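You operate a simulated robot arm through the tools that you are given. There is no shell and no other tool. Be economical: measure what you need, move in short steps, check, and stop when the job is done.

You run a simulated robot arm. Do the job below in one go: nothing can be reset, and whatever is moved stays where it is left.

## Task
Put things in order on the top of the right table. At the end: the blue bolt stands where the square grey peg stood; the square grey peg stands where the glue bottle stood; the brown dark peg from the top of the right table stands where the blue bolt stood; the glue bottle is on the black-tipped board; whatever was shut is shut again. Leave all else as you found it, and nothing knocked over.

Only the result counts: the job must be done as asked and must still hold three seconds after the hand-in. Knocking over, shifting, dropping, spilling or breaking anything else fails it.

## Robot
A 6-joint arm with a two-finger parallel gripper, fixed in place. Base frame: the origin is at the foot of the arm, x ahead of it, y to its left, z up; the work surface is at about z = 0. Units: m, degrees, N and s.
With the tool pointing down near the work surface it reaches from about 0.18 to 0.46 m from the base axis. Its first joint turns from -70.0 to 70.0 degrees. Payload 1.9 kg.
The tool frame sits at the grasp point between the pads (the TCP): z along the fingers, y along the line on which they close. The tips reach 0.023 m beyond it. Largest opening 0.094 m; finger width 0.038, thickness 0.01; the body of the gripper, 0.054 by 0.096 m, starts 0.039 m behind the TCP.
Orientation is told as [roll, pitch, yaw] about the base's x, y, z axes, in that order, counted from this pose: with the fingers straight down and closing along the base's y, the tool's x points along the base's -x, its y along +y and its z along -z.

## Interface
- The arm moves only by the tool move_arm. Its argument "moves" is a list of rows, each a list of 7 numbers: the closure in counts, from 0 (fully open) to 255 (shut), then the shift along the tool's x, y, z in m, then the turn, a rotation vector about the tool's x, y, z in rad. In form: [[claw, tx, ty, tz, ax, ay, az], ...]. A call has 1 to 20 rows; each row is the pose to reach, as a shift and turn from the pose commanded when the call began, along the tool's axes at that moment. A row lasts 0.2 s, in which the tool goes at most 0.05 m and 8.6 degrees; a call with a longer step from one row to the next is refused whole, and so is a gripper value outside its range. Where a pose cannot be reached the arm comes as near as it can. A force on the tool above 40 N (or 10 N above the force at the start of the call, whichever is more), or a blocked arm, ends the call early, and 0.2 s more pass. The fingers move at their own pace (about 0.108 m/s each) and stop on an object; they squeeze with about 26 N. The grip force told is the motor's: it shows also when the fingers shut on nothing. Time passes only in rows, and 0.2 s behind the last, so rows that repeat a pose let the fingers close. It gives the time, the measured TCP pose, the force on the tool (base axes), the opening and the grip force at its end, in the units of the frame above (readings bear some noise).
- Cameras (640 x 400 px; columns grow to the right, rows downward): "scene" is fixed at [0.0314, 0.2931, 0.445]; the picture's right is [-0.94, -0.35, 0.00], its down [-0.13, 0.35, -0.93] and it looks along [0.32, -0.87, -0.37] (base axes); focal length 303 px, centre (320, 200). "wrist" rides on the gripper at [-0.039, 0, -0.044] in the tool frame; the picture's right is [0.00, -1.00, 0.00], its down [0.97, 0.00, -0.24] and it looks along [0.24, 0.00, 0.97] (tool axes); focal length 218 px, centre (320, 200).
- get_image(camera): a new picture of that camera. No time passes.
- pixel_to_xyz(camera, pixels): for up to 12 pixels [column, row] of the newest picture of that camera ("zoom" is the newest enlarged one), the place [x, y, z] in the base frame of the surface seen there, good to about 0.003 m. No time passes.
- zoom(camera, box): a new picture of the part [left, top, right, bottom] of that camera's present view, enlarged. No time passes.
- hand_in(): hands the job in; it is judged then, once.

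Go step by step. Measure first, check grasps and placings, and put right what went wrong. The budget is 80 turns and 46 pictures, counting those below and the enlarged ones. Unless the task says otherwise, let go and move clear before handing in, and close with one line.

The tools are called after "Emit:" by a JSON object that holds its "op" and its "data". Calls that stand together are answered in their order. move_arm: Moves the arm, as the interface text tells. Its arguments: {"type":"object","properties":{"moves":{"type":"array","items":{"type":"array","items":{"type":"number"}}}},"required":["moves"]} The other tools are called the same way: get_image (camera) takes a picture; pixel_to_xyz (camera, pixels) gives the place of the surface under pixels of a picture; zoom (camera, box) takes an enlarged picture of a part of a camera's view; hand_in () hands the job in.

At the start:

```text
time: 0.0
tcp_pos: [0.3185, -0.1606, 0.3001]
tool_rot: [0.0, 0.0, -0.1]
wrist_force: [0.1, 0.1, -0.2]
opening: 0.0939
grasp_force: 0.1
```

scene: 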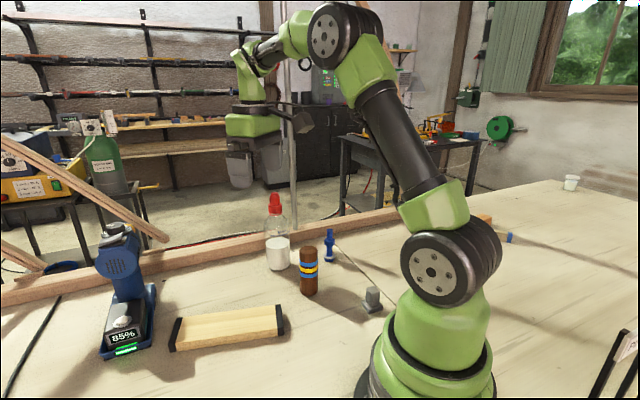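
wrist: 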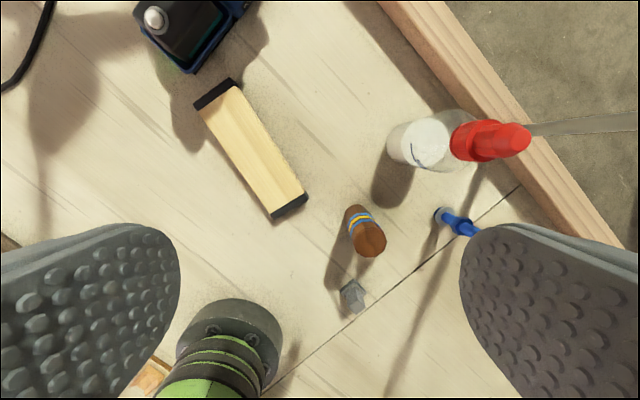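

The pictures show the glue bottle at scene (277,240), the brown peg (309,270), the blue bolt (329,247), the grey peg (372,300) and the board (228,328). I'll zoom in and measure them before moving.

Emit:
{"op": "zoom", "data": {"camera": "scene", "box": [160, 180, 420, 360]}}

Emit:
{"op": "zoom", "data": {"camera": "wrist", "box": [180, 60, 560, 320]}}

Emit:
{"op": "pixel_to_xyz", "data": {"camera": "scene", "pixels": [[277, 266], [275, 196], [309, 248], [308, 290], [329, 232], [329, 259], [372, 290], [373, 308], [175, 335], [280, 320], [228, 318], [228, 340]]}}

Emit:
{"op": "pixel_to_xyz", "data": {"camera": "wrist", "pixels": [[202, 101], [238, 85], [272, 215], [303, 198], [370, 243], [352, 212], [441, 214], [475, 232], [353, 290], [350, 305], [405, 145], [515, 137]]}}

```text
2.22 times, centred on (290, 270) of scene
```

zoom: 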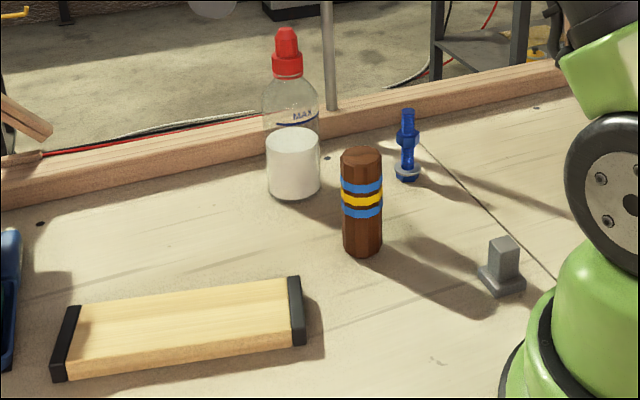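

```text
1.54 times, centred on (370, 190) of wrist
```

zoom: 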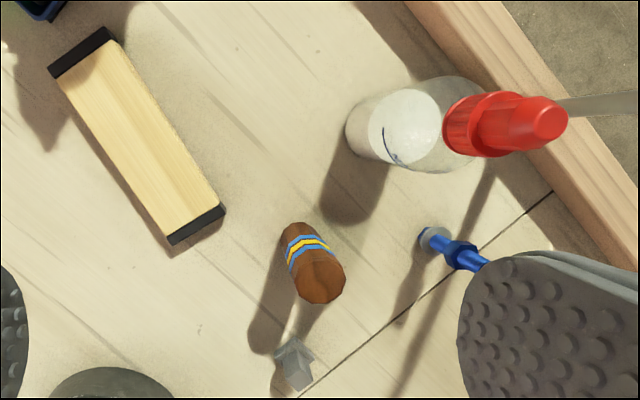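

```text
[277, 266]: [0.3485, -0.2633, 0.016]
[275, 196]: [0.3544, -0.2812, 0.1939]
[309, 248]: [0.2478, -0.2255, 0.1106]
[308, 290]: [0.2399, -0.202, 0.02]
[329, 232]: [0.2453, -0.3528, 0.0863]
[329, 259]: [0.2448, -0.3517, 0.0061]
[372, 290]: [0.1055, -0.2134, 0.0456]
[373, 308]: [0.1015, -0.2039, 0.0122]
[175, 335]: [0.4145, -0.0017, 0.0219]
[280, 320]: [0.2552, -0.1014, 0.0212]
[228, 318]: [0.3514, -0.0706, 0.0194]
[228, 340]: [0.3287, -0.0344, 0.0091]
```

```text
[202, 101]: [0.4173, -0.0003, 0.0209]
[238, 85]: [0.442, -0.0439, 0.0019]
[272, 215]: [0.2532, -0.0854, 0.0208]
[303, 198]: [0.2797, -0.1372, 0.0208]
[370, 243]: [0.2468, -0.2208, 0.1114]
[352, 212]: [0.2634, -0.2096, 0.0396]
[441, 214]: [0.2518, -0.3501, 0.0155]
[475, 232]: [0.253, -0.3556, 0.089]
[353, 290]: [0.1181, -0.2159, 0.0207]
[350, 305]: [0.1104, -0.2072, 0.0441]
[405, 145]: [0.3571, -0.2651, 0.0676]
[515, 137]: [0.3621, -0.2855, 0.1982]
```

The positions are consistent between the two cameras. Next I'll measure the beam and pole near the bottle, and the bottle's cap and shoulder heights.

Emit:
{"op": "pixel_to_xyz", "data": {"camera": "scene", "pixels": [[293, 225], [291, 190], [291, 150], [250, 240], [250, 248], [340, 222], [360, 210], [277, 210], [277, 218], [277, 235], [266, 255], [289, 255]]}}

Emit:
{"op": "pixel_to_xyz", "data": {"camera": "wrist", "pixels": [[570, 128], [620, 126], [470, 90], [500, 80], [550, 180], [600, 180], [475, 140], [455, 142], [495, 125], [495, 158], [320, 300], [200, 350]]}}

Emit:
{"op": "zoom", "data": {"camera": "scene", "box": [230, 170, 350, 290]}}

```text
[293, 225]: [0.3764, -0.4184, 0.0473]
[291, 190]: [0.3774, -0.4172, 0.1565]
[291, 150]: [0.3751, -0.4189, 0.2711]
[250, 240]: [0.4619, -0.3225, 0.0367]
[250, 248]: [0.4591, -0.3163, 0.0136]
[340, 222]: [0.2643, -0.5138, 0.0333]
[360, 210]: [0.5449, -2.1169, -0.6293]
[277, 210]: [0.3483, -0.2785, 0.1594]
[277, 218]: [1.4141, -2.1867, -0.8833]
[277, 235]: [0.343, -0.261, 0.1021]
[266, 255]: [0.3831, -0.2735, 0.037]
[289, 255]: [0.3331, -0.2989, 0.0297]
```

```text
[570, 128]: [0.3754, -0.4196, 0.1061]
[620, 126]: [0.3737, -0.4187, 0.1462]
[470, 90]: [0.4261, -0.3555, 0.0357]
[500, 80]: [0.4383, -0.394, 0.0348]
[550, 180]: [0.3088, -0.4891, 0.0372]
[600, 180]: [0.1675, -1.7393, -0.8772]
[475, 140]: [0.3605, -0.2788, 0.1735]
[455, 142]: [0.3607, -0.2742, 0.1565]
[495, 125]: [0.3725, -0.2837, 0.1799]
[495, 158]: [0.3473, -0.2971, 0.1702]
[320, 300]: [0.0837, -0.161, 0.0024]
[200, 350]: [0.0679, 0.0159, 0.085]
```

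```text
3.33 times, centred on (290, 230) of scene
```

zoom: 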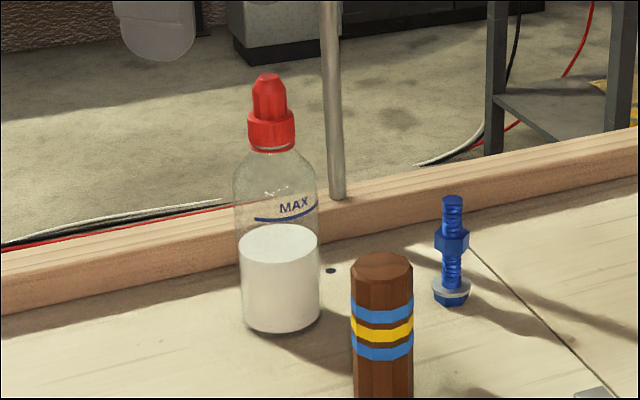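

Pole is at (0.376,-0.419), the beam top is about 0.036, and the bottle is centred near (0.360,-0.288) with its cap band at z≈0.153–0.178. I'll move above the bottle and measure the drill by the board.

Emit:
{"op": "move_arm", "data": {"moves": [[0, -0.012, -0.04, 0, 0, 0, 0], [0, -0.025, -0.08, 0, 0, 0, 0], [0, -0.0415, -0.127, 0, 0, 0, 0], [0, -0.0415, -0.127, 0, 0, 0, 0]]}}

Emit:
{"op": "pixel_to_xyz", "data": {"camera": "scene", "pixels": [[118, 230], [105, 265], [150, 290], [125, 320], [145, 340], [115, 240]]}}

Emit:
{"op": "get_image", "data": {"camera": "wrist"}}

```text
time: 1.0
tcp_pos: [0.3216, -0.2769, 0.2922]
tool_rot: [0.1, 0.0, -0.2]
wrist_force: [1.0, 0.4, 0.7]
opening: 0.0938
grasp_force: 0.1
out of reach, approached as far as the arm can: row 3, 4
```

```text
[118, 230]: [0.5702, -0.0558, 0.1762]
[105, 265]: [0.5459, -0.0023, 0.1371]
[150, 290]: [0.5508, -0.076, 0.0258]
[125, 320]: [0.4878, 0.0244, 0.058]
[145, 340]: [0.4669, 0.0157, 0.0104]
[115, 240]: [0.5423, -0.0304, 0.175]
```

```text
40 pictures are left
```

wrist: 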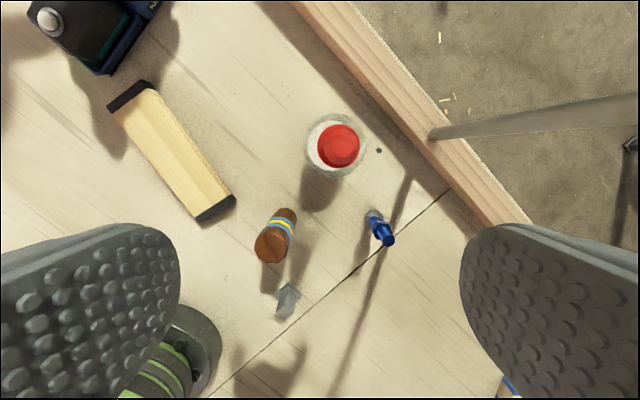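

At this height the reach ends at r≈0.424, so I need the tool turned to the radial direction and tilted slightly outward. I'll re-measure the objects from this view and yaw the tool by -38.7°.

Emit:
{"op": "pixel_to_xyz", "data": {"camera": "wrist", "pixels": [[340, 143], [320, 148], [358, 148], [337, 127], [336, 168], [305, 150], [270, 245], [386, 240], [376, 213], [285, 303], [292, 292], [214, 216]]}}

Emit:
{"op": "move_arm", "data": {"moves": [[0, 0.006, 0.001, -0.01, 0, 0, 0.14], [0, 0.012, 0, -0.01, 0, 0, 0.28], [0, 0.012, 0, -0.01, 0, 0, 0.42], [0, 0.012, 0, -0.01, 0, 0, 0.56], [0, 0.012, 0, -0.01, 0, 0, 0.675], [0, 0.012, 0, -0.01, 0, 0, 0.675]]}}

```text
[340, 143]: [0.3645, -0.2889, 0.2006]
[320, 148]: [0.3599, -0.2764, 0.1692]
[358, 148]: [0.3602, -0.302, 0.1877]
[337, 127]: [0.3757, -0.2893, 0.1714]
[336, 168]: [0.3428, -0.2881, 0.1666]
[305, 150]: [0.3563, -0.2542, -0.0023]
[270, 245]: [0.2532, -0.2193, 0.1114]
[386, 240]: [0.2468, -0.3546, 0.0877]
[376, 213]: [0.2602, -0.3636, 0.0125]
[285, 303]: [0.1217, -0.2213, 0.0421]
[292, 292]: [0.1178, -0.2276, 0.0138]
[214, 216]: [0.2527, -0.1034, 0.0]
```

```text
time: 2.4
tcp_pos: [0.3114, -0.2759, 0.3049]
tool_rot: [0.1, 0.1, -38.9]
wrist_force: [0.1, 0.6, -0.3]
opening: 0.0941
grasp_force: 0.1
```

Bottle axis comes out at (0.360,-0.289), with the cap from about 0.153 to 0.20. I'll tilt 20° outward and move above the cap at z≈0.26.

Emit:
{"op": "move_arm", "data": {"moves": [[0, -0.01, 0.005, 0.005, 0, -0.12, 0], [0, -0.02, 0.01, 0.015, 0, -0.24, 0], [0, -0.035, 0.016, 0.03, 0, -0.349, 0], [0, -0.046, 0.0203, 0.045, 0, -0.349, 0], [0, -0.046, 0.0203, 0.045, 0, -0.349, 0]]}}

Emit:
{"op": "get_image", "data": {"camera": "wrist"}}

```text
time: 3.6
tcp_pos: [0.3586, -0.2891, 0.2578]
tool_rot: [0.1, -20.1, -38.8]
wrist_force: [-0.3, -0.2, -0.8]
opening: 0.0942
grasp_force: 0.0
```

```text
39 pictures are left
```

wrist: 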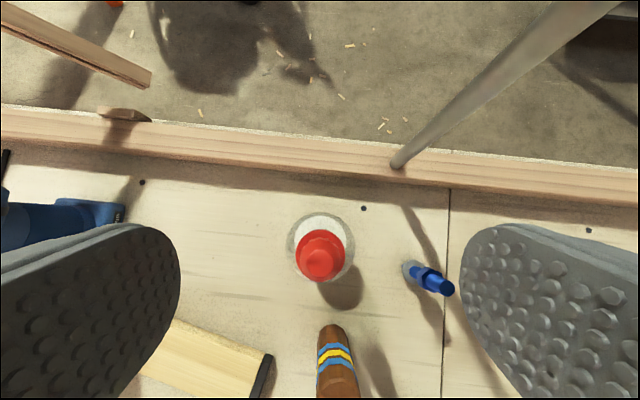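

The cap is centred between the fingers in the wrist view (320,255). I'll descend vertically to z≈0.168 and close.

Emit:
{"op": "move_arm", "data": {"moves": [[0, 0.0103, 0, 0.0282, 0, 0, 0], [0, 0.0205, 0, 0.0564, 0, 0, 0], [0, 0.0308, 0, 0.0846, 0, 0, 0], [0, 0.0308, 0, 0.0846, 0, 0, 0]]}}

Emit:
{"op": "zoom", "data": {"camera": "scene", "box": [200, 130, 360, 290]}}

```text
time: 4.6
tcp_pos: [0.3598, -0.2896, 0.1679]
tool_rot: [0.1, -20.0, -38.8]
wrist_force: [0.5, 0.4, -0.1]
opening: 0.094
grasp_force: 0.2
```

```text
2.50 times, centred on (280, 210) of scene
```

zoom: 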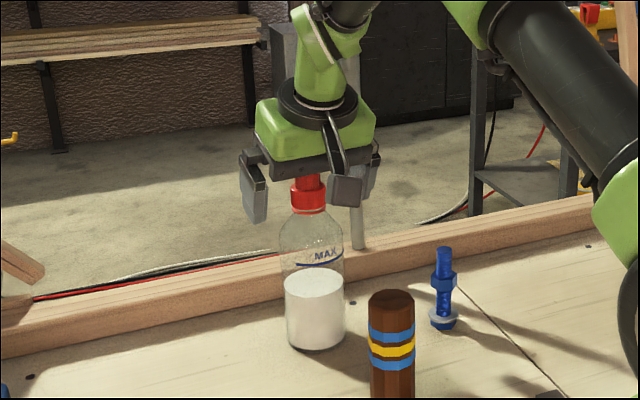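

The fingers straddle the cap band, so I'll close on it and lift a little to test the grip.

Emit:
{"op": "move_arm", "data": {"moves": [[120, 0, 0, 0, 0, 0, 0], [220, 0, 0, 0, 0, 0, 0], [255, 0, 0, 0, 0, 0, 0], [255, 0, 0, 0, 0, 0, 0], [255, 0, 0, 0, 0, 0, 0], [255, -0.0068, 0, -0.0188, 0, 0, 0], [255, -0.0137, 0, -0.0376, 0, 0, 0], [255, -0.0137, 0, -0.0376, 0, 0, 0]]}}

Emit:
{"op": "zoom", "data": {"camera": "scene", "box": [200, 130, 360, 290]}}

```text
time: 6.4
tcp_pos: [0.3603, -0.2899, 0.2091]
tool_rot: [0.2, -20.1, -38.8]
wrist_force: [0.0, -0.5, 0.3]
opening: 0.0314
grasp_force: 26.6
```

```text
2.50 times, centred on (280, 210) of scene
```

zoom: 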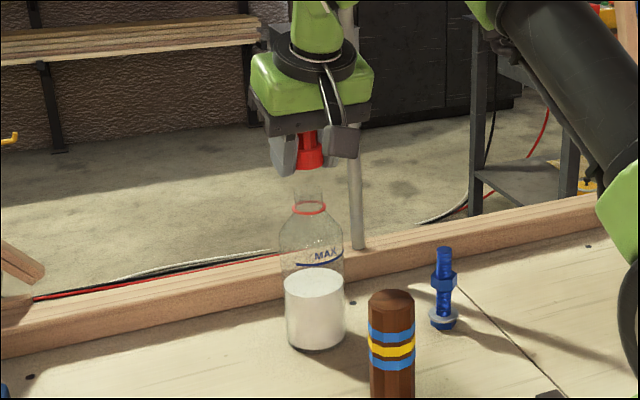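

The cap came off and the bottle stayed put, so the cap has to go back on and the bottle must be carried by its body. I'll lower the cap straight back to its original pose.

Emit:
{"op": "move_arm", "data": {"moves": [[255, 0.0068, 0, 0.0188, 0, 0, 0], [255, 0.011, 0, 0.03, 0, 0, 0], [255, 0.0137, 0, 0.0376, 0, 0, 0], [255, 0.0141, 0, 0.0388, 0, 0, 0], [255, 0.0141, 0, 0.0388, 0, 0, 0]]}}

Emit:
{"op": "zoom", "data": {"camera": "scene", "box": [200, 130, 360, 290]}}

```text
time: 7.6
tcp_pos: [0.3605, -0.2892, 0.1685]
tool_rot: [0.1, -20.0, -38.9]
wrist_force: [-4.5, 2.6, 14.4]
opening: 0.0308
grasp_force: 25.7
```

```text
2.50 times, centred on (280, 210) of scene
```

zoom: 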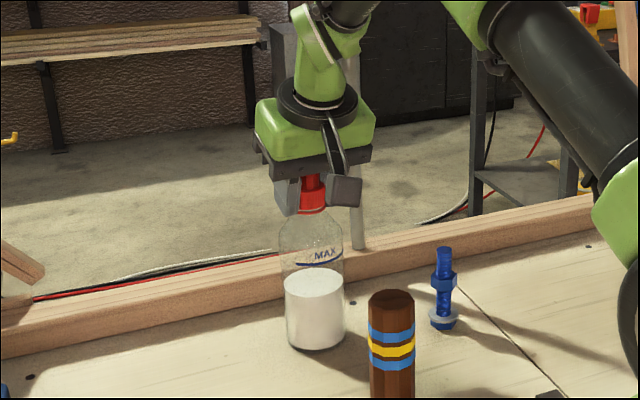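

The cap is seated (14 N pushing back at the original height). I'll release, rise clear and check it.

Emit:
{"op": "move_arm", "data": {"moves": [[200, 0, 0, 0, 0, 0, 0], [100, 0, 0, 0, 0, 0, 0], [0, 0, 0, 0, 0, 0, 0], [0, 0, 0, 0, 0, 0, 0], [0, -0.0103, 0, -0.0282, 0, 0, 0], [0, -0.0205, 0, -0.0564, 0, 0, 0], [0, -0.0308, 0, -0.0846, 0, 0, 0]]}}

Emit:
{"op": "zoom", "data": {"camera": "scene", "box": [230, 170, 350, 290]}}

Emit:
{"op": "get_image", "data": {"camera": "wrist"}}

```text
time: 9.2
tcp_pos: [0.3598, -0.2893, 0.2585]
tool_rot: [0.2, -20.1, -38.8]
wrist_force: [0.4, -0.3, 0.0]
opening: 0.0939
grasp_force: 0.1
```

```text
3.33 times, centred on (290, 230) of scene
```

zoom: 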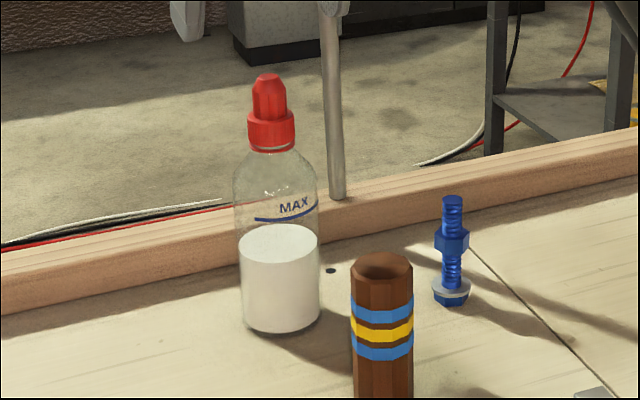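

```text
34 pictures are left
```

wrist: 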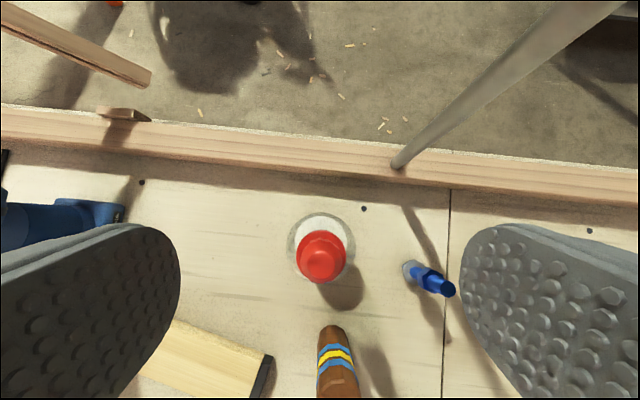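

The cap is back on as before. The bottle needs a near-horizontal grasp on its body and the brown peg blocks that path. So I'll park the grey peg aside, put the bolt and brown peg in their places, then do the bottle and grey peg. Next: above the grey peg.

Emit:
{"op": "move_arm", "data": {"moves": [[0, 0.0354, -0.0143, -0.0129, 0, 0, 0], [0, 0.0708, -0.0287, -0.0258, 0, 0.1, 0], [0, 0.1062, -0.043, -0.0387, 0, 0.2, 0], [0, 0.1416, -0.0573, -0.0515, 0, 0.3, 0], [0, 0.177, -0.0717, -0.0644, 0, 0.349, 0], [0, 0.2124, -0.086, -0.0773, 0, 0.349, 0], [0, 0.2124, -0.086, -0.0773, 0, 0.349, 0]]}}

Emit:
{"op": "get_image", "data": {"camera": "wrist"}}

```text
time: 10.8
tcp_pos: [0.1303, -0.2133, 0.2551]
tool_rot: [0.1, 0.0, -38.8]
wrist_force: [-0.8, -0.3, -0.3]
opening: 0.0941
grasp_force: 0.1
```

```text
33 pictures are left
```

wrist: 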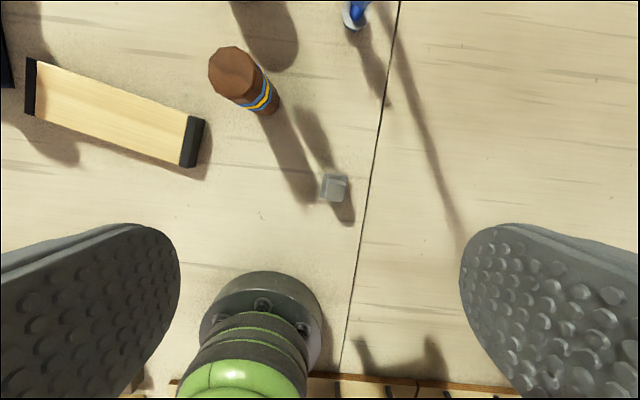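

Emit:
{"op": "zoom", "data": {"camera": "wrist", "box": [295, 160, 375, 220]}}

Emit:
{"op": "pixel_to_xyz", "data": {"camera": "wrist", "pixels": [[336, 185], [326, 178], [346, 179], [326, 200], [346, 200], [336, 200]]}}

```text
6.67 times, centred on (335, 190) of wrist
```

zoom: 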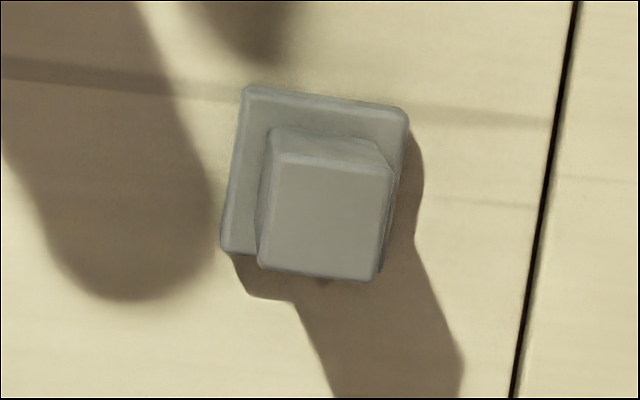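

```text
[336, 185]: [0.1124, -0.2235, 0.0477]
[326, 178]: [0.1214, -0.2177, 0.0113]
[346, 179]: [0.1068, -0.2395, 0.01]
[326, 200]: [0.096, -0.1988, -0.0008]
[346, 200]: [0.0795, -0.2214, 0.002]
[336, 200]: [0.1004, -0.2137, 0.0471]
```

Grey peg centre is at (0.106,-0.219), top 0.047, faces turned about 8° from the fingers. I'll align and come down to z≈0.11, then check.

Emit:
{"op": "move_arm", "data": {"moves": [[0, 0.0153, -0.0197, 0.02, 0, 0, 0.14], [0, 0.0153, -0.0197, 0.065, 0, 0, 0.14], [0, 0.0153, -0.0197, 0.11, 0, 0, 0.14], [0, 0.0153, -0.0197, 0.145, 0, 0, 0.14], [0, 0.0153, -0.0197, 0.145, 0, 0, 0.14]]}}

Emit:
{"op": "get_image", "data": {"camera": "wrist"}}

Emit:
{"op": "pixel_to_xyz", "data": {"camera": "wrist", "pixels": [[320, 240], [320, 250], [320, 260]]}}

```text
time: 12.0
tcp_pos: [0.1052, -0.2199, 0.112]
tool_rot: [0.0, 0.1, -46.9]
wrist_force: [-1.8, 0.0, 0.2]
opening: 0.0939
grasp_force: 0.0
```

```text
31 pictures are left
```

wrist: 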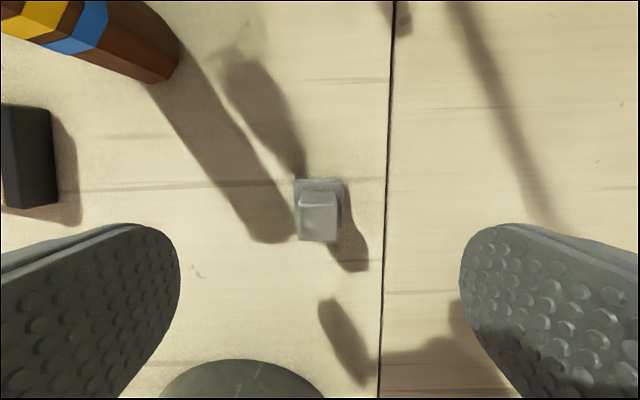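

```text
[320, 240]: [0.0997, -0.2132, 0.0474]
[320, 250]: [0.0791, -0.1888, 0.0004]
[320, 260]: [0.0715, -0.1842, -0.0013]
```

Peg is centred at column 318 and squared to the fingers. Descend to z≈0.038 and grip.

Emit:
{"op": "move_arm", "data": {"moves": [[0, 0, 0, 0.035, 0, 0, 0], [0, 0, 0, 0.074, 0, 0, 0], [0, 0, 0, 0.074, 0, 0, 0], [120, 0, 0, 0.074, 0, 0, 0], [220, 0, 0, 0.074, 0, 0, 0], [255, 0, 0, 0.074, 0, 0, 0], [255, 0, 0, 0.074, 0, 0, 0]]}}

```text
time: 13.6
tcp_pos: [0.1057, -0.2195, 0.0378]
tool_rot: [0.0, 0.2, -46.9]
wrist_force: [-0.4, -0.3, -0.3]
opening: 0.0211
grasp_force: 25.7
```

Gripped (opening 0.021). I'll lift and park it at about (0.17,-0.12), clear of the board corner.

Emit:
{"op": "move_arm", "data": {"moves": [[255, 0, 0, -0.03, 0, 0, 0], [255, 0, 0, -0.065, 0, 0, 0], [255, 0, 0, -0.1, 0, 0, 0], [255, 0.01, 0.04, -0.1, 0, 0, 0], [255, 0.02, 0.08, -0.1, 0, 0, 0], [255, 0.0289, 0.1147, -0.1, 0, 0, 0], [255, 0.0289, 0.1147, -0.06, 0, 0, 0], [255, 0.0289, 0.1147, -0.025, 0, 0, 0], [255, 0.0289, 0.1147, -0.005, 0, 0, 0], [255, 0.0289, 0.1147, 0, 0, 0, 0], [255, 0.0289, 0.1147, 0, 0, 0, 0]]}}

Emit:
{"op": "get_image", "data": {"camera": "scene"}}

```text
time: 16.0
tcp_pos: [0.1706, -0.1215, 0.039]
tool_rot: [0.1, 0.0, -46.8]
wrist_force: [-0.8, -0.9, -1.0]
opening: 0.0212
grasp_force: 25.9
```

```text
30 pictures are left
```

scene: 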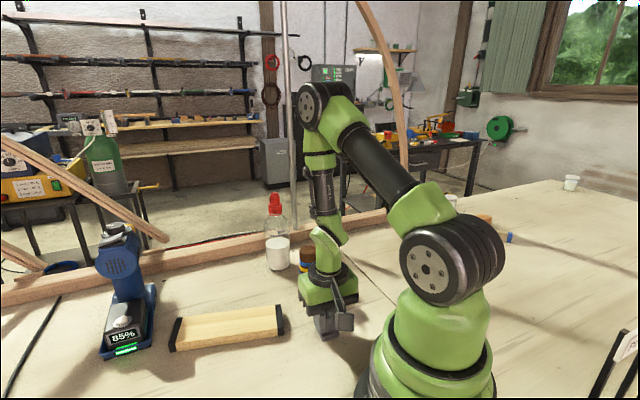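

It's at table height; I'll lower the last millimetre, release and rise to z≈0.2.

Emit:
{"op": "move_arm", "data": {"moves": [[255, 0, 0, 0.001, 0, 0, 0], [180, 0, 0, 0.001, 0, 0, 0], [100, 0, 0, 0.001, 0, 0, 0], [100, 0, 0, 0.001, 0, 0, 0], [100, 0, 0, -0.03, 0, 0, 0], [100, 0, 0, -0.08, 0, 0, 0], [60, 0, 0, -0.12, 0, 0, 0], [0, 0, 0, -0.16, 0, 0, 0], [0, 0, 0, -0.2, 0, 0, 0]]}}

Emit:
{"op": "get_image", "data": {"camera": "wrist"}}

```text
time: 18.0
tcp_pos: [0.1689, -0.1203, 0.2391]
tool_rot: [0.2, 0.0, -46.8]
wrist_force: [-0.5, 0.3, 0.3]
opening: 0.0941
grasp_force: 0.1
```

```text
29 pictures are left
```

wrist: 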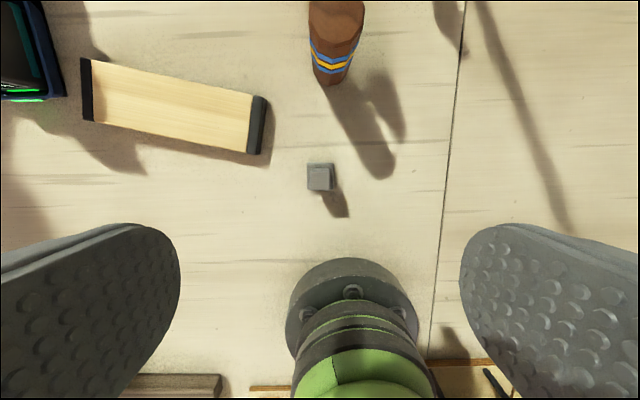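

The grey peg stands parked. Next I'll move above the blue bolt.

Emit:
{"op": "move_arm", "data": {"moves": [[0, -0.0343, -0.0158, 0.003, 0, 0, 0], [0, -0.0685, -0.0317, 0.007, 0, 0, 0], [0, -0.1028, -0.0475, 0.01, 0, 0, 0], [0, -0.137, -0.0633, 0.013, 0, 0, 0], [0, -0.1713, -0.0792, 0.017, 0, 0, 0], [0, -0.2055, -0.095, 0.02, 0, 0, 0], [0, -0.2055, -0.095, 0.02, 0, 0, 0]]}}

Emit:
{"op": "get_image", "data": {"camera": "wrist"}}

```text
time: 19.6
tcp_pos: [0.2391, -0.3349, 0.2183]
tool_rot: [0.1, 0.1, -46.8]
wrist_force: [0.0, 1.0, 0.2]
opening: 0.094
grasp_force: 0.0
```

```text
28 pictures are left
```

wrist: 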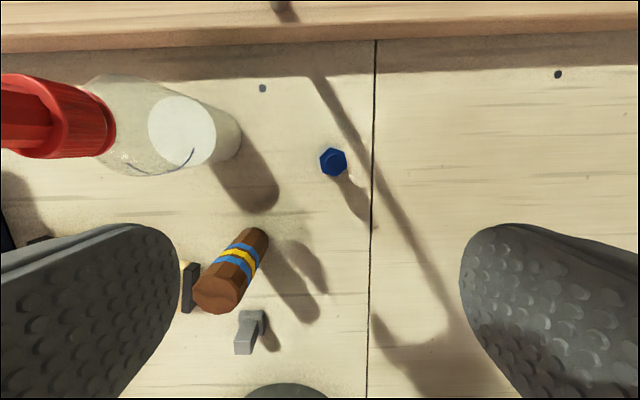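

Emit:
{"op": "zoom", "data": {"camera": "wrist", "box": [285, 130, 381, 190]}}

Emit:
{"op": "pixel_to_xyz", "data": {"camera": "wrist", "pixels": [[334, 162], [324, 162], [344, 162], [333, 151], [333, 174], [336, 162], [215, 293], [260, 240]]}}

Emit:
{"op": "zoom", "data": {"camera": "scene", "box": [300, 220, 360, 275]}}

```text
6.67 times, centred on (333, 160) of wrist
```

zoom: 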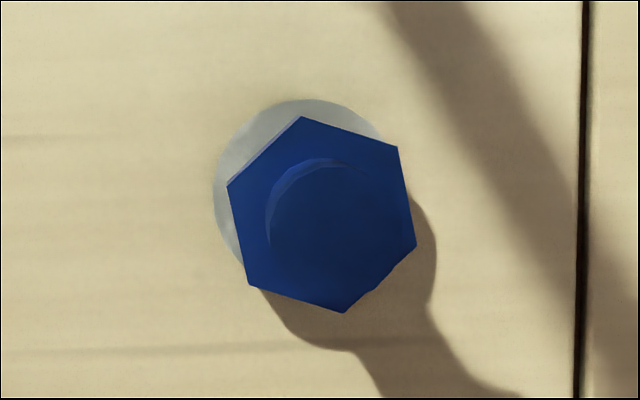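

```text
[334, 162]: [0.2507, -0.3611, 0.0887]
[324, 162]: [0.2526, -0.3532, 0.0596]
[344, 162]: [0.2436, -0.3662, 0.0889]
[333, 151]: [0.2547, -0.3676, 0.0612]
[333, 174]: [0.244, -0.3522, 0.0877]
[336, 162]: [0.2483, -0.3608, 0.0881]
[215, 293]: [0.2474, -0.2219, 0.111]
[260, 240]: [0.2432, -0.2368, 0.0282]
```

```text
7.27 times, centred on (330, 248) of scene
```

zoom: 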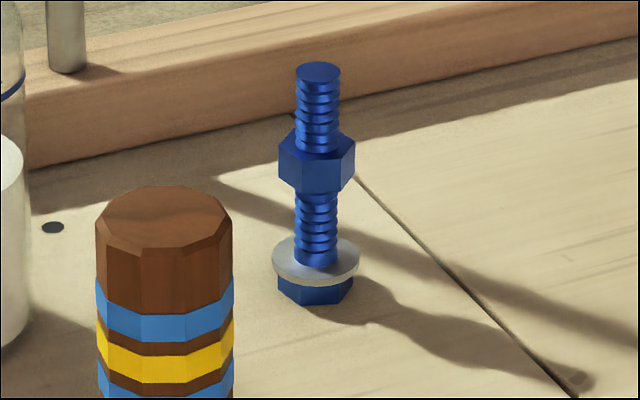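

Bolt axis is near (0.250,-0.360), top 0.089, nut at z≈0.05–0.067 with flats about 11.6° off the fingers. I'll align to the flats and descend around the nut.

Emit:
{"op": "move_arm", "data": {"moves": [[0, -0.0129, -0.0045, 0.01, 0, 0, -0.1], [0, -0.0258, -0.0091, 0.03, 0, 0, -0.2], [0, -0.0258, -0.0091, 0.07, 0, 0, -0.2], [0, -0.0258, -0.0091, 0.1, 0, 0, -0.2], [0, -0.0258, -0.0091, 0.1, 0, 0, -0.2]]}}

Emit:
{"op": "get_image", "data": {"camera": "wrist"}}

```text
time: 20.8
tcp_pos: [0.2526, -0.3604, 0.1167]
tool_rot: [0.1, 0.1, -35.3]
wrist_force: [0.4, 1.1, 0.4]
opening: 0.0941
grasp_force: 0.1
```

```text
25 pictures are left
```

wrist: 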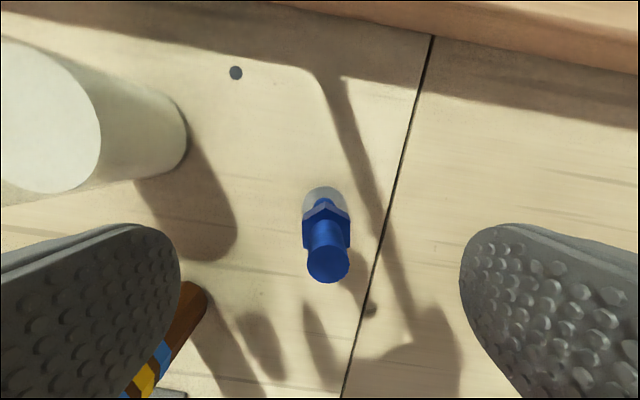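

The bolt is slightly right of centre (column ~327), so I'll correct 2 mm, descend to z≈0.062 and grip.

Emit:
{"op": "move_arm", "data": {"moves": [[0, 0.001, -0.002, 0.025, 0, 0, 0], [0, 0.001, -0.002, 0.055, 0, 0, 0], [0, 0.001, -0.002, 0.055, 0, 0, 0], [120, 0.001, -0.002, 0.055, 0, 0, 0], [200, 0.001, -0.002, 0.055, 0, 0, 0], [255, 0.001, -0.002, 0.055, 0, 0, 0], [255, 0.001, -0.002, 0.055, 0, 0, 0], [255, 0.001, -0.002, 0.025, 0, 0, 0], [255, 0.001, -0.002, 0.025, 0, 0, 0]]}}

Emit:
{"op": "get_image", "data": {"camera": "wrist"}}

Emit:
{"op": "zoom", "data": {"camera": "scene", "box": [280, 180, 380, 280]}}

```text
time: 22.8
tcp_pos: [0.2498, -0.3616, 0.0909]
tool_rot: [0.1, -0.1, -35.4]
wrist_force: [0.4, -0.8, -1.1]
opening: 0.027
grasp_force: 26.3
```

```text
24 pictures are left
```

wrist: 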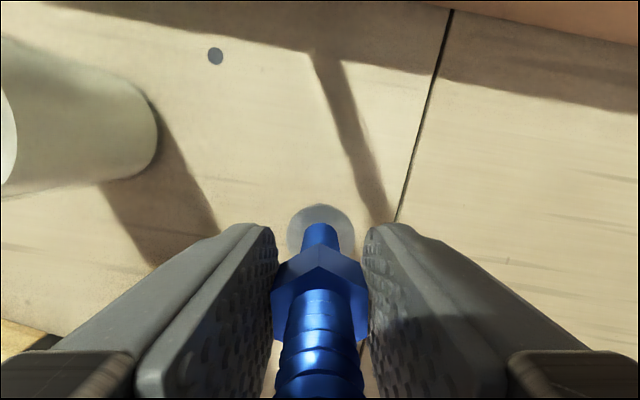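

```text
4.00 times, centred on (330, 230) of scene
```

zoom: 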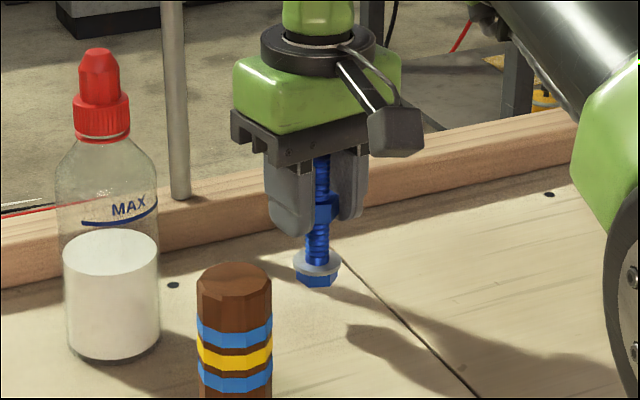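

The bolt hangs upright in the grip (opening 0.027). I'll check where the block on the gripper bracket sits, since it matters for the later side grasp, and lift the bolt higher.

Emit:
{"op": "pixel_to_xyz", "data": {"camera": "zoom", "pixels": [[395, 130], [385, 115], [410, 150], [290, 200], [290, 110], [317, 280], [321, 210]]}}

Emit:
{"op": "move_arm", "data": {"moves": [[255, 0, 0, -0.035, 0, 0, 0], [255, 0, 0, -0.07, 0, 0, 0], [255, 0, 0, -0.07, 0, 0, 0]]}}

```text
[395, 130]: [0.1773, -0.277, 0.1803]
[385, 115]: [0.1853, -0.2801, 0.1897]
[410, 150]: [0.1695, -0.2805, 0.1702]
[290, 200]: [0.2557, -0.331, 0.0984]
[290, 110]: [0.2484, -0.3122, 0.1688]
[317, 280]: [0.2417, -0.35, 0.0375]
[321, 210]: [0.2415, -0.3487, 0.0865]
```

```text
time: 23.6
tcp_pos: [0.2498, -0.3616, 0.164]
tool_rot: [0.2, 0.0, -35.4]
wrist_force: [-0.1, -0.1, -2.5]
opening: 0.0271
grasp_force: 25.9
```

The block sits about 0.11 m toward the base on the tool's +x side, so the later side grasp should tilt about 60°. Now I'll carry the bolt to the grey peg's old spot (0.106,-0.219).

Emit:
{"op": "move_arm", "data": {"moves": [[255, 0.04, 0.0066, 0, 0, 0, 0.05], [255, 0.08, 0.0132, 0, 0, 0, 0.1], [255, 0.12, 0.0197, 0, 0, 0, 0.15], [255, 0.16, 0.0263, 0, 0, 0, 0.2], [255, 0.1998, 0.0329, 0, 0, 0, 0.2], [255, 0.1998, 0.0329, 0.04, 0, 0, 0.2], [255, 0.1998, 0.0329, 0.08, 0, 0, 0.2], [255, 0.1998, 0.0329, 0.08, 0, 0, 0.2]]}}

Emit:
{"op": "get_image", "data": {"camera": "wrist"}}

```text
time: 25.4
tcp_pos: [0.1055, -0.2173, 0.0815]
tool_rot: [0.1, 0.1, -47.0]
wrist_force: [-0.5, 0.3, -1.9]
opening: 0.0272
grasp_force: 25.6
```

```text
22 pictures are left
```

wrist: 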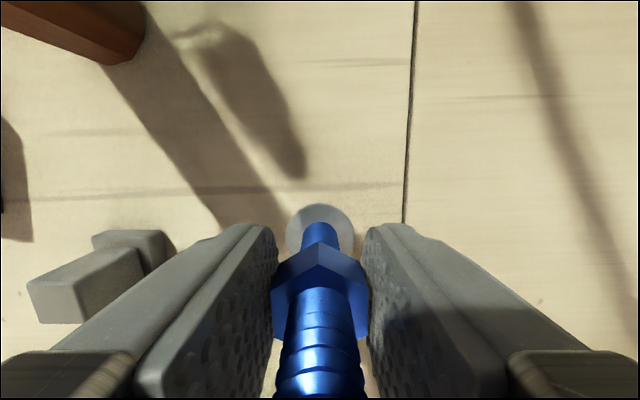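

The bolt hangs straight above the spot. I'll lower the last 2 cm, release partly and rise.

Emit:
{"op": "move_arm", "data": {"moves": [[255, -0.0015, -0.001, 0.01, 0, 0, 0], [255, -0.0015, -0.001, 0.0175, 0, 0, 0], [255, -0.0015, -0.001, 0.0198, 0, 0, 0], [255, -0.0015, -0.001, 0.02, 0, 0, 0], [180, -0.0015, -0.001, 0.02, 0, 0, 0], [100, -0.0015, -0.001, 0.02, 0, 0, 0], [80, -0.0015, -0.001, 0.02, 0, 0, 0], [80, -0.0015, -0.001, -0.02, 0, 0, 0], [80, -0.0015, -0.001, -0.06, 0, 0, 0], [0, -0.0015, -0.001, -0.1, 0, 0, 0], [0, -0.0015, -0.001, -0.14, 0, 0, 0]]}}

Emit:
{"op": "get_image", "data": {"camera": "wrist"}}

```text
time: 27.8
tcp_pos: [0.1056, -0.2203, 0.2237]
tool_rot: [0.1, 0.1, -46.8]
wrist_force: [-0.7, -0.6, 0.5]
opening: 0.094
grasp_force: 0.1
```

```text
21 pictures are left
```

wrist: 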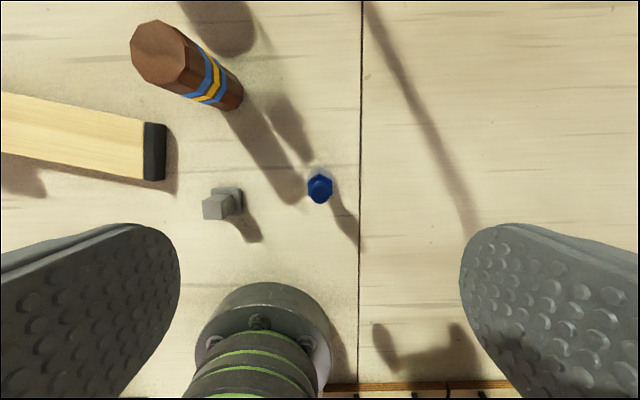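

The bolt stands in place (top at (320,189)). I'll check its position and move above the brown peg.

Emit:
{"op": "pixel_to_xyz", "data": {"camera": "wrist", "pixels": [[320, 189], [222, 205], [158, 52]]}}

Emit:
{"op": "move_arm", "data": {"moves": [[0, -0.0258, 0.0335, 0, 0, 0, 0], [0, -0.0517, 0.067, 0, 0, 0, 0], [0, -0.0775, 0.1005, 0, 0, 0, 0], [0, -0.0775, 0.1005, 0, 0, 0, 0]]}}

Emit:
{"op": "get_image", "data": {"camera": "wrist"}}

```text
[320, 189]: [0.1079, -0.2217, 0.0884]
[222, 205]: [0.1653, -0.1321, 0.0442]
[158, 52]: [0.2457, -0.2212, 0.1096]
```

```text
time: 28.8
tcp_pos: [0.2333, -0.2079, 0.223]
tool_rot: [0.2, 0.0, -46.8]
wrist_force: [0.0, 0.2, -0.4]
opening: 0.094
grasp_force: 0.0
```

```text
20 pictures are left
```

wrist: 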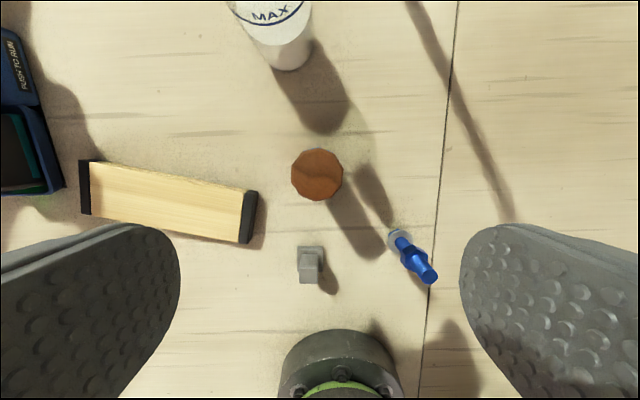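

Brown peg's top face is centred at about (317,174); I'll measure it precisely.

Emit:
{"op": "pixel_to_xyz", "data": {"camera": "wrist", "pixels": [[317, 174], [293, 174], [341, 174], [317, 151], [317, 198], [310, 265], [311, 270]]}}

Emit:
{"op": "zoom", "data": {"camera": "wrist", "box": [277, 140, 357, 210]}}

```text
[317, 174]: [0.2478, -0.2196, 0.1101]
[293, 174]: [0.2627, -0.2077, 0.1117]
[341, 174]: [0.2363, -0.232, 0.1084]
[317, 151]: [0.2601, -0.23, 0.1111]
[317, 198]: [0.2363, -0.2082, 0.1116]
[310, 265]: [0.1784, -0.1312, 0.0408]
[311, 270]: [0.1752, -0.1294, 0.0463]
```

```text
5.71 times, centred on (317, 175) of wrist
```

zoom: 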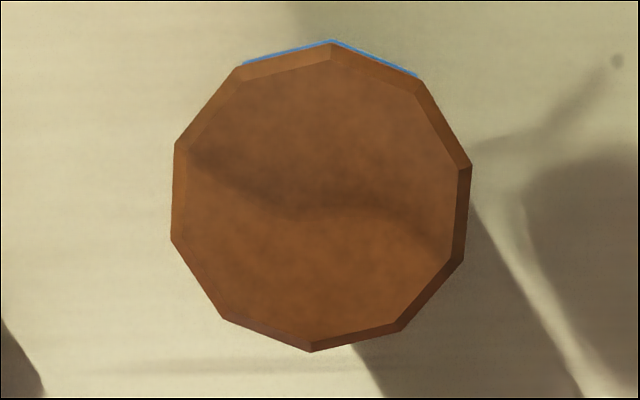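

Centre (0.2485,-0.2198), about 0.037 across. I'll align, descend to z≈0.083 and grip, then lift.

Emit:
{"op": "move_arm", "data": {"moves": [[0, -0.0191, 0.003, 0.02, 0, 0, 0.05], [0, -0.0191, 0.003, 0.06, 0, 0, 0.05], [0, -0.0191, 0.003, 0.1, 0, 0, 0.05], [0, -0.0191, 0.003, 0.14, 0, 0, 0.05], [0, -0.0191, 0.003, 0.14, 0, 0, 0.05], [100, -0.0191, 0.003, 0.14, 0, 0, 0.05], [200, -0.0191, 0.003, 0.14, 0, 0, 0.05], [255, -0.0191, 0.003, 0.14, 0, 0, 0.05], [255, -0.0191, 0.003, 0.14, 0, 0, 0.05], [255, -0.0191, 0.003, 0.13, 0, 0, 0.05], [255, -0.0191, 0.003, 0.1, 0, 0, 0.05], [255, -0.0191, 0.003, 0.1, 0, 0, 0.05]]}}

Emit:
{"op": "zoom", "data": {"camera": "scene", "box": [250, 180, 410, 330]}}

```text
time: 31.4
tcp_pos: [0.2486, -0.2225, 0.124]
tool_rot: [0.1, 0.1, -49.7]
wrist_force: [-0.3, 0.0, -0.4]
opening: 0.0391
grasp_force: 25.9
```

```text
2.67 times, centred on (330, 255) of scene
```

zoom: 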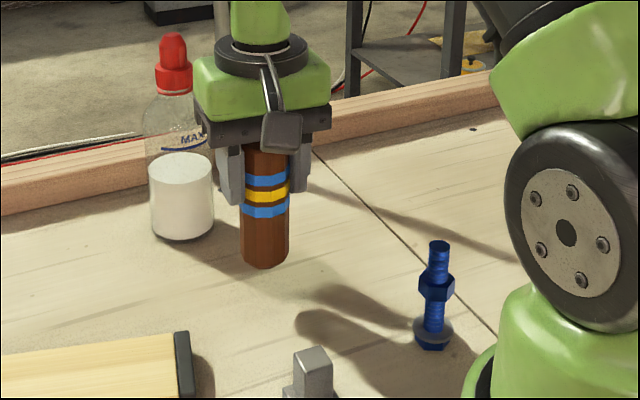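

The brown peg hangs upright in the grip. I'll move it over the bolt's old spot (0.250,-0.360) and hover.

Emit:
{"op": "move_arm", "data": {"moves": [[255, -0.027, -0.0222, 0, 0, 0, 0], [255, -0.0533, -0.0444, 0, 0, 0, 0], [255, -0.08, -0.0665, 0, 0, 0, 0], [255, -0.1065, -0.0887, 0, 0, 0, 0], [255, -0.1065, -0.0887, 0.025, 0, 0, 0], [255, -0.1065, -0.0887, 0.025, 0, 0, 0]]}}

Emit:
{"op": "get_image", "data": {"camera": "wrist"}}

```text
time: 32.8
tcp_pos: [0.2499, -0.36, 0.0974]
tool_rot: [0.1, 0.2, -49.6]
wrist_force: [0.0, 0.1, -1.1]
opening: 0.0392
grasp_force: 25.9
```

```text
17 pictures are left
```

wrist: 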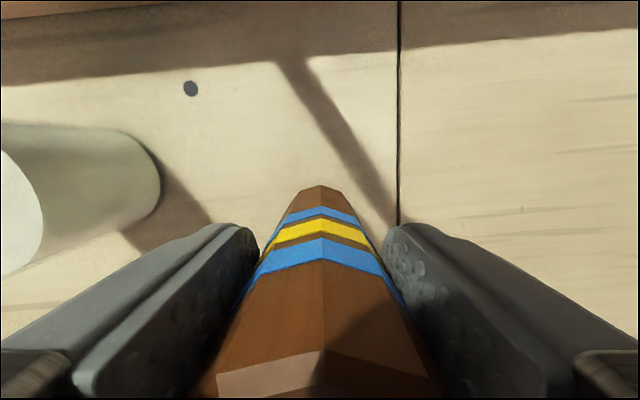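

Position reads right at (0.250,-0.360). Lower 15 mm, release and rise.

Emit:
{"op": "move_arm", "data": {"moves": [[255, 0, 0, 0.008, 0, 0, 0], [255, 0, 0, 0.014, 0, 0, 0], [255, 0, 0, 0.0155, 0, 0, 0], [200, 0, 0, 0.0155, 0, 0, 0], [100, 0, 0, 0.0155, 0, 0, 0], [50, 0, 0, 0.0155, 0, 0, 0], [50, 0, 0, 0.0155, 0, 0, 0], [50, 0, 0, -0.025, 0, 0, 0], [50, 0, 0, -0.065, 0, 0, 0], [50, 0, 0, -0.105, 0, 0, 0], [50, 0, 0, -0.105, 0, 0, 0]]}}

Emit:
{"op": "get_image", "data": {"camera": "scene"}}

```text
time: 35.2
tcp_pos: [0.2499, -0.3588, 0.2028]
tool_rot: [0.0, -0.1, -49.7]
wrist_force: [0.1, -0.5, -0.5]
opening: 0.0756
grasp_force: 0.1
```

```text
16 pictures are left
```

scene: 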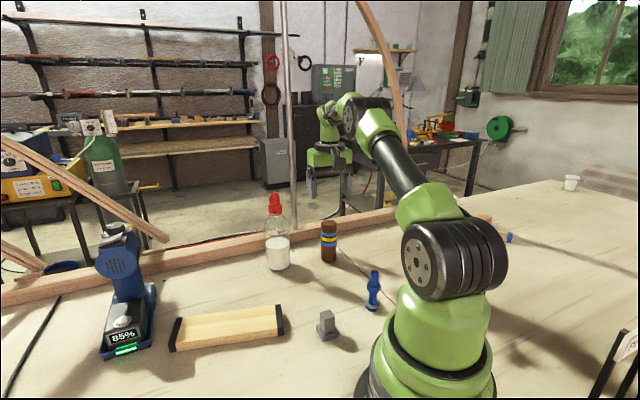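

All good: bolt, brown peg and parked grey peg stand. Now I'll pre-position for the bottle: raise, align to its azimuth (-38.8°), and tilt 60° outward in two calls.

Emit:
{"op": "move_arm", "data": {"moves": [[0, 0, 0, -0.04, 0, 0, 0], [0, 0.02, 0.027, -0.047, 0, 0, -0.06], [0, 0.041, 0.055, -0.047, 0, 0, -0.12], [0, 0.061, 0.082, -0.047, 0, 0, -0.19], [0, 0.0817, 0.1096, -0.047, 0, 0, -0.19], [0, 0.0817, 0.1096, -0.047, 0, 0, -0.19]]}}

Emit:
{"op": "move_arm", "data": {"moves": [[0, 0, 0, 0, 0, -0.145, 0], [0, 0, 0, 0, 0, -0.29, 0], [0, 0, 0, 0, 0, -0.435, 0], [0, 0, 0, 0, 0, -0.58, 0], [0, 0, 0, 0, 0, -0.725, 0], [0, 0, 0, 0, 0, -0.87, 0], [0, 0, 0, 0, 0, -0.96, 0], [0, 0, 0, 0, 0, -1.047, 0], [0, 0, 0, 0, 0, -1.047, 0]]}}

Emit:
{"op": "get_image", "data": {"camera": "scene"}}

```text
time: 36.6
tcp_pos: [0.2812, -0.2268, 0.2509]
tool_rot: [0.1, 0.0, -38.7]
wrist_force: [-0.5, -0.6, -0.1]
opening: 0.0943
grasp_force: 0.1
```

```text
time: 38.6
tcp_pos: [0.2796, -0.2261, 0.2492]
tool_rot: [0.4, -60.0, -39.1]
wrist_force: [-0.2, -0.2, -0.4]
opening: 0.0941
grasp_force: 0.2
```

```text
15 pictures are left
```

scene: 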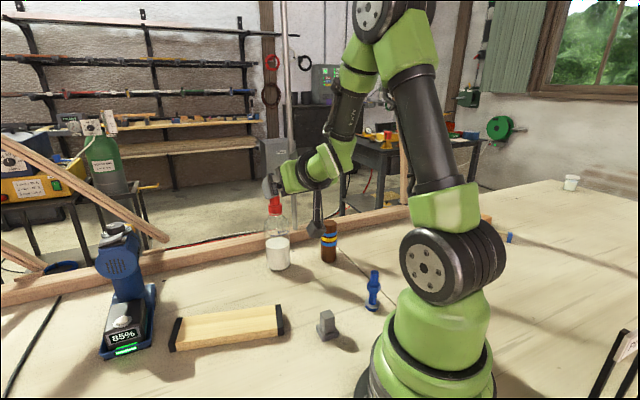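

Tilt achieved. I'll measure the hanging block near (315,230) to know its lowest point in this pose.

Emit:
{"op": "zoom", "data": {"camera": "scene", "box": [240, 150, 360, 270]}}

Emit:
{"op": "pixel_to_xyz", "data": {"camera": "scene", "pixels": [[315, 228], [310, 232], [320, 236], [315, 236], [317, 200], [290, 178], [268, 185], [277, 262]]}}

```text
3.33 times, centred on (300, 210) of scene
```

zoom: 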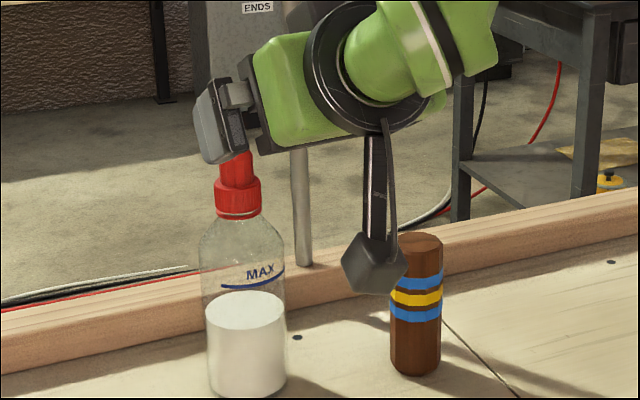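

```text
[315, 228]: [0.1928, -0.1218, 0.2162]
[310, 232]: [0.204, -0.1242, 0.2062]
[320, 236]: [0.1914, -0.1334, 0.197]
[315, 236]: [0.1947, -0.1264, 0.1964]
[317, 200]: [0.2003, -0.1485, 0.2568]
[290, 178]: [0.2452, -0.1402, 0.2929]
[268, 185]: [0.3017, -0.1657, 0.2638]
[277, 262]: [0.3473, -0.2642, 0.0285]
```

Its lowest point stays about 0.056 below the TCP, so there is room. Next I'll move out over the bottle, stopping 15 mm short of its axis.

Emit:
{"op": "move_arm", "data": {"moves": [[0, -0.0131, 0.0007, 0.026, 0, 0, 0], [0, -0.0261, 0.0013, 0.0519, 0, 0, 0], [0, -0.0392, 0.002, 0.0779, 0, 0, 0], [0, -0.0392, 0.002, 0.0779, 0, 0, 0]]}}

Emit:
{"op": "get_image", "data": {"camera": "wrist"}}

Emit:
{"op": "zoom", "data": {"camera": "scene", "box": [200, 130, 380, 290]}}

```text
time: 39.6
tcp_pos: [0.3499, -0.28, 0.2451]
tool_rot: [0.3, -60.1, -38.9]
wrist_force: [-0.7, -0.2, -0.9]
opening: 0.0942
grasp_force: 0.2
```

```text
13 pictures are left
```

wrist: 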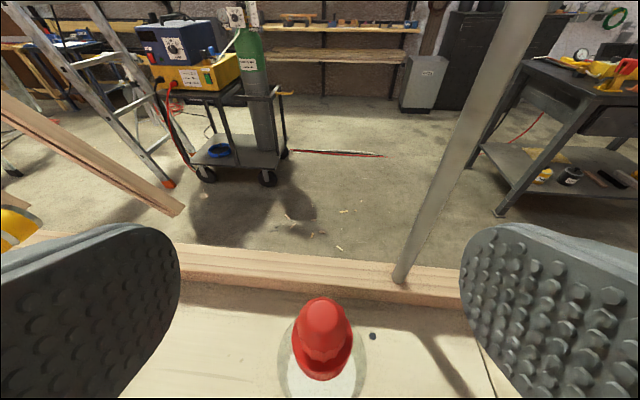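

```text
2.50 times, centred on (290, 210) of scene
```

zoom: 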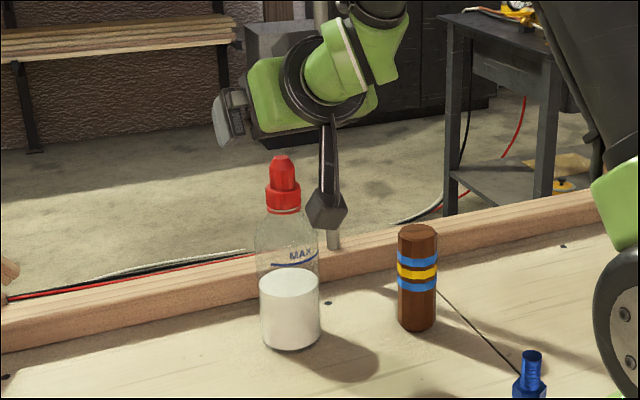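

Bottle is centred between the fingers (column 322). I'll descend vertically to z≈0.092 with a 2 mm back-off.

Emit:
{"op": "move_arm", "data": {"moves": [[0, 0.0356, 0, 0.0183, 0, 0, 0], [0, 0.0703, 0, 0.0383, 0, 0, 0], [0, 0.1049, 0, 0.0583, 0, 0, 0], [0, 0.1335, 0, 0.0748, 0, 0, 0], [0, 0.1335, 0, 0.0748, 0, 0, 0]]}}

Emit:
{"op": "zoom", "data": {"camera": "scene", "box": [220, 160, 380, 290]}}

```text
time: 40.8
tcp_pos: [0.3485, -0.2782, 0.0923]
tool_rot: [0.3, -59.9, -39.0]
wrist_force: [-1.3, 0.4, 0.1]
opening: 0.0939
grasp_force: 0.0
```

```text
3.08 times, centred on (300, 225) of scene
```

zoom: 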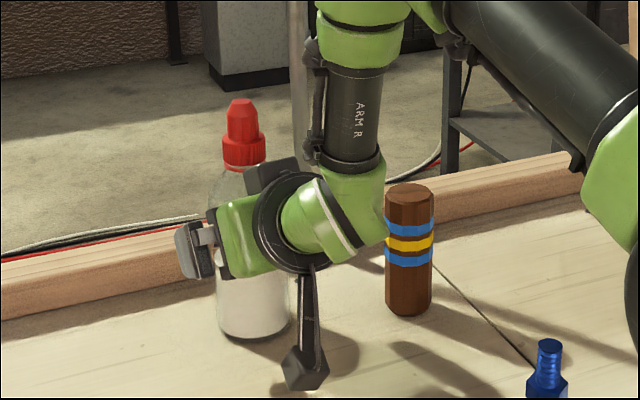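

No contact; the fingers straddle the bottle. Close on the body and lift 3 cm.

Emit:
{"op": "move_arm", "data": {"moves": [[80, 0, 0, 0, 0, 0, 0], [160, 0, 0, 0, 0, 0, 0], [255, 0, 0, 0, 0, 0, 0], [255, 0, 0, 0, 0, 0, 0], [255, 0, 0, 0, 0, 0, 0], [255, -0.0087, 0, -0.005, 0, 0, 0], [255, -0.026, 0, -0.015, 0, 0, 0], [255, -0.026, 0, -0.015, 0, 0, 0]]}}

Emit:
{"op": "zoom", "data": {"camera": "scene", "box": [220, 160, 380, 290]}}

```text
time: 42.6
tcp_pos: [0.3487, -0.2773, 0.1235]
tool_rot: [0.3, -59.9, -39.1]
wrist_force: [-0.4, -0.6, -2.3]
opening: 0.061
grasp_force: 26.1
```

```text
3.08 times, centred on (300, 225) of scene
```

zoom: 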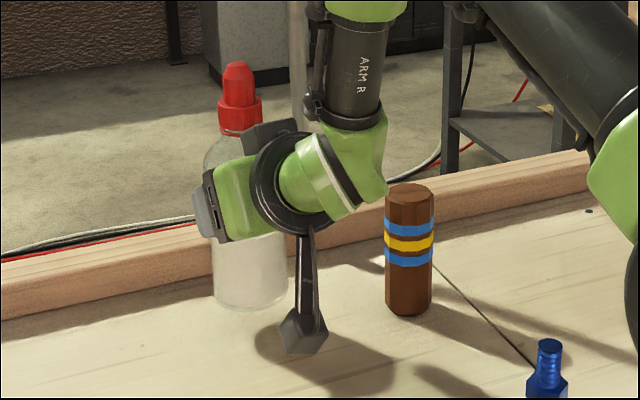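

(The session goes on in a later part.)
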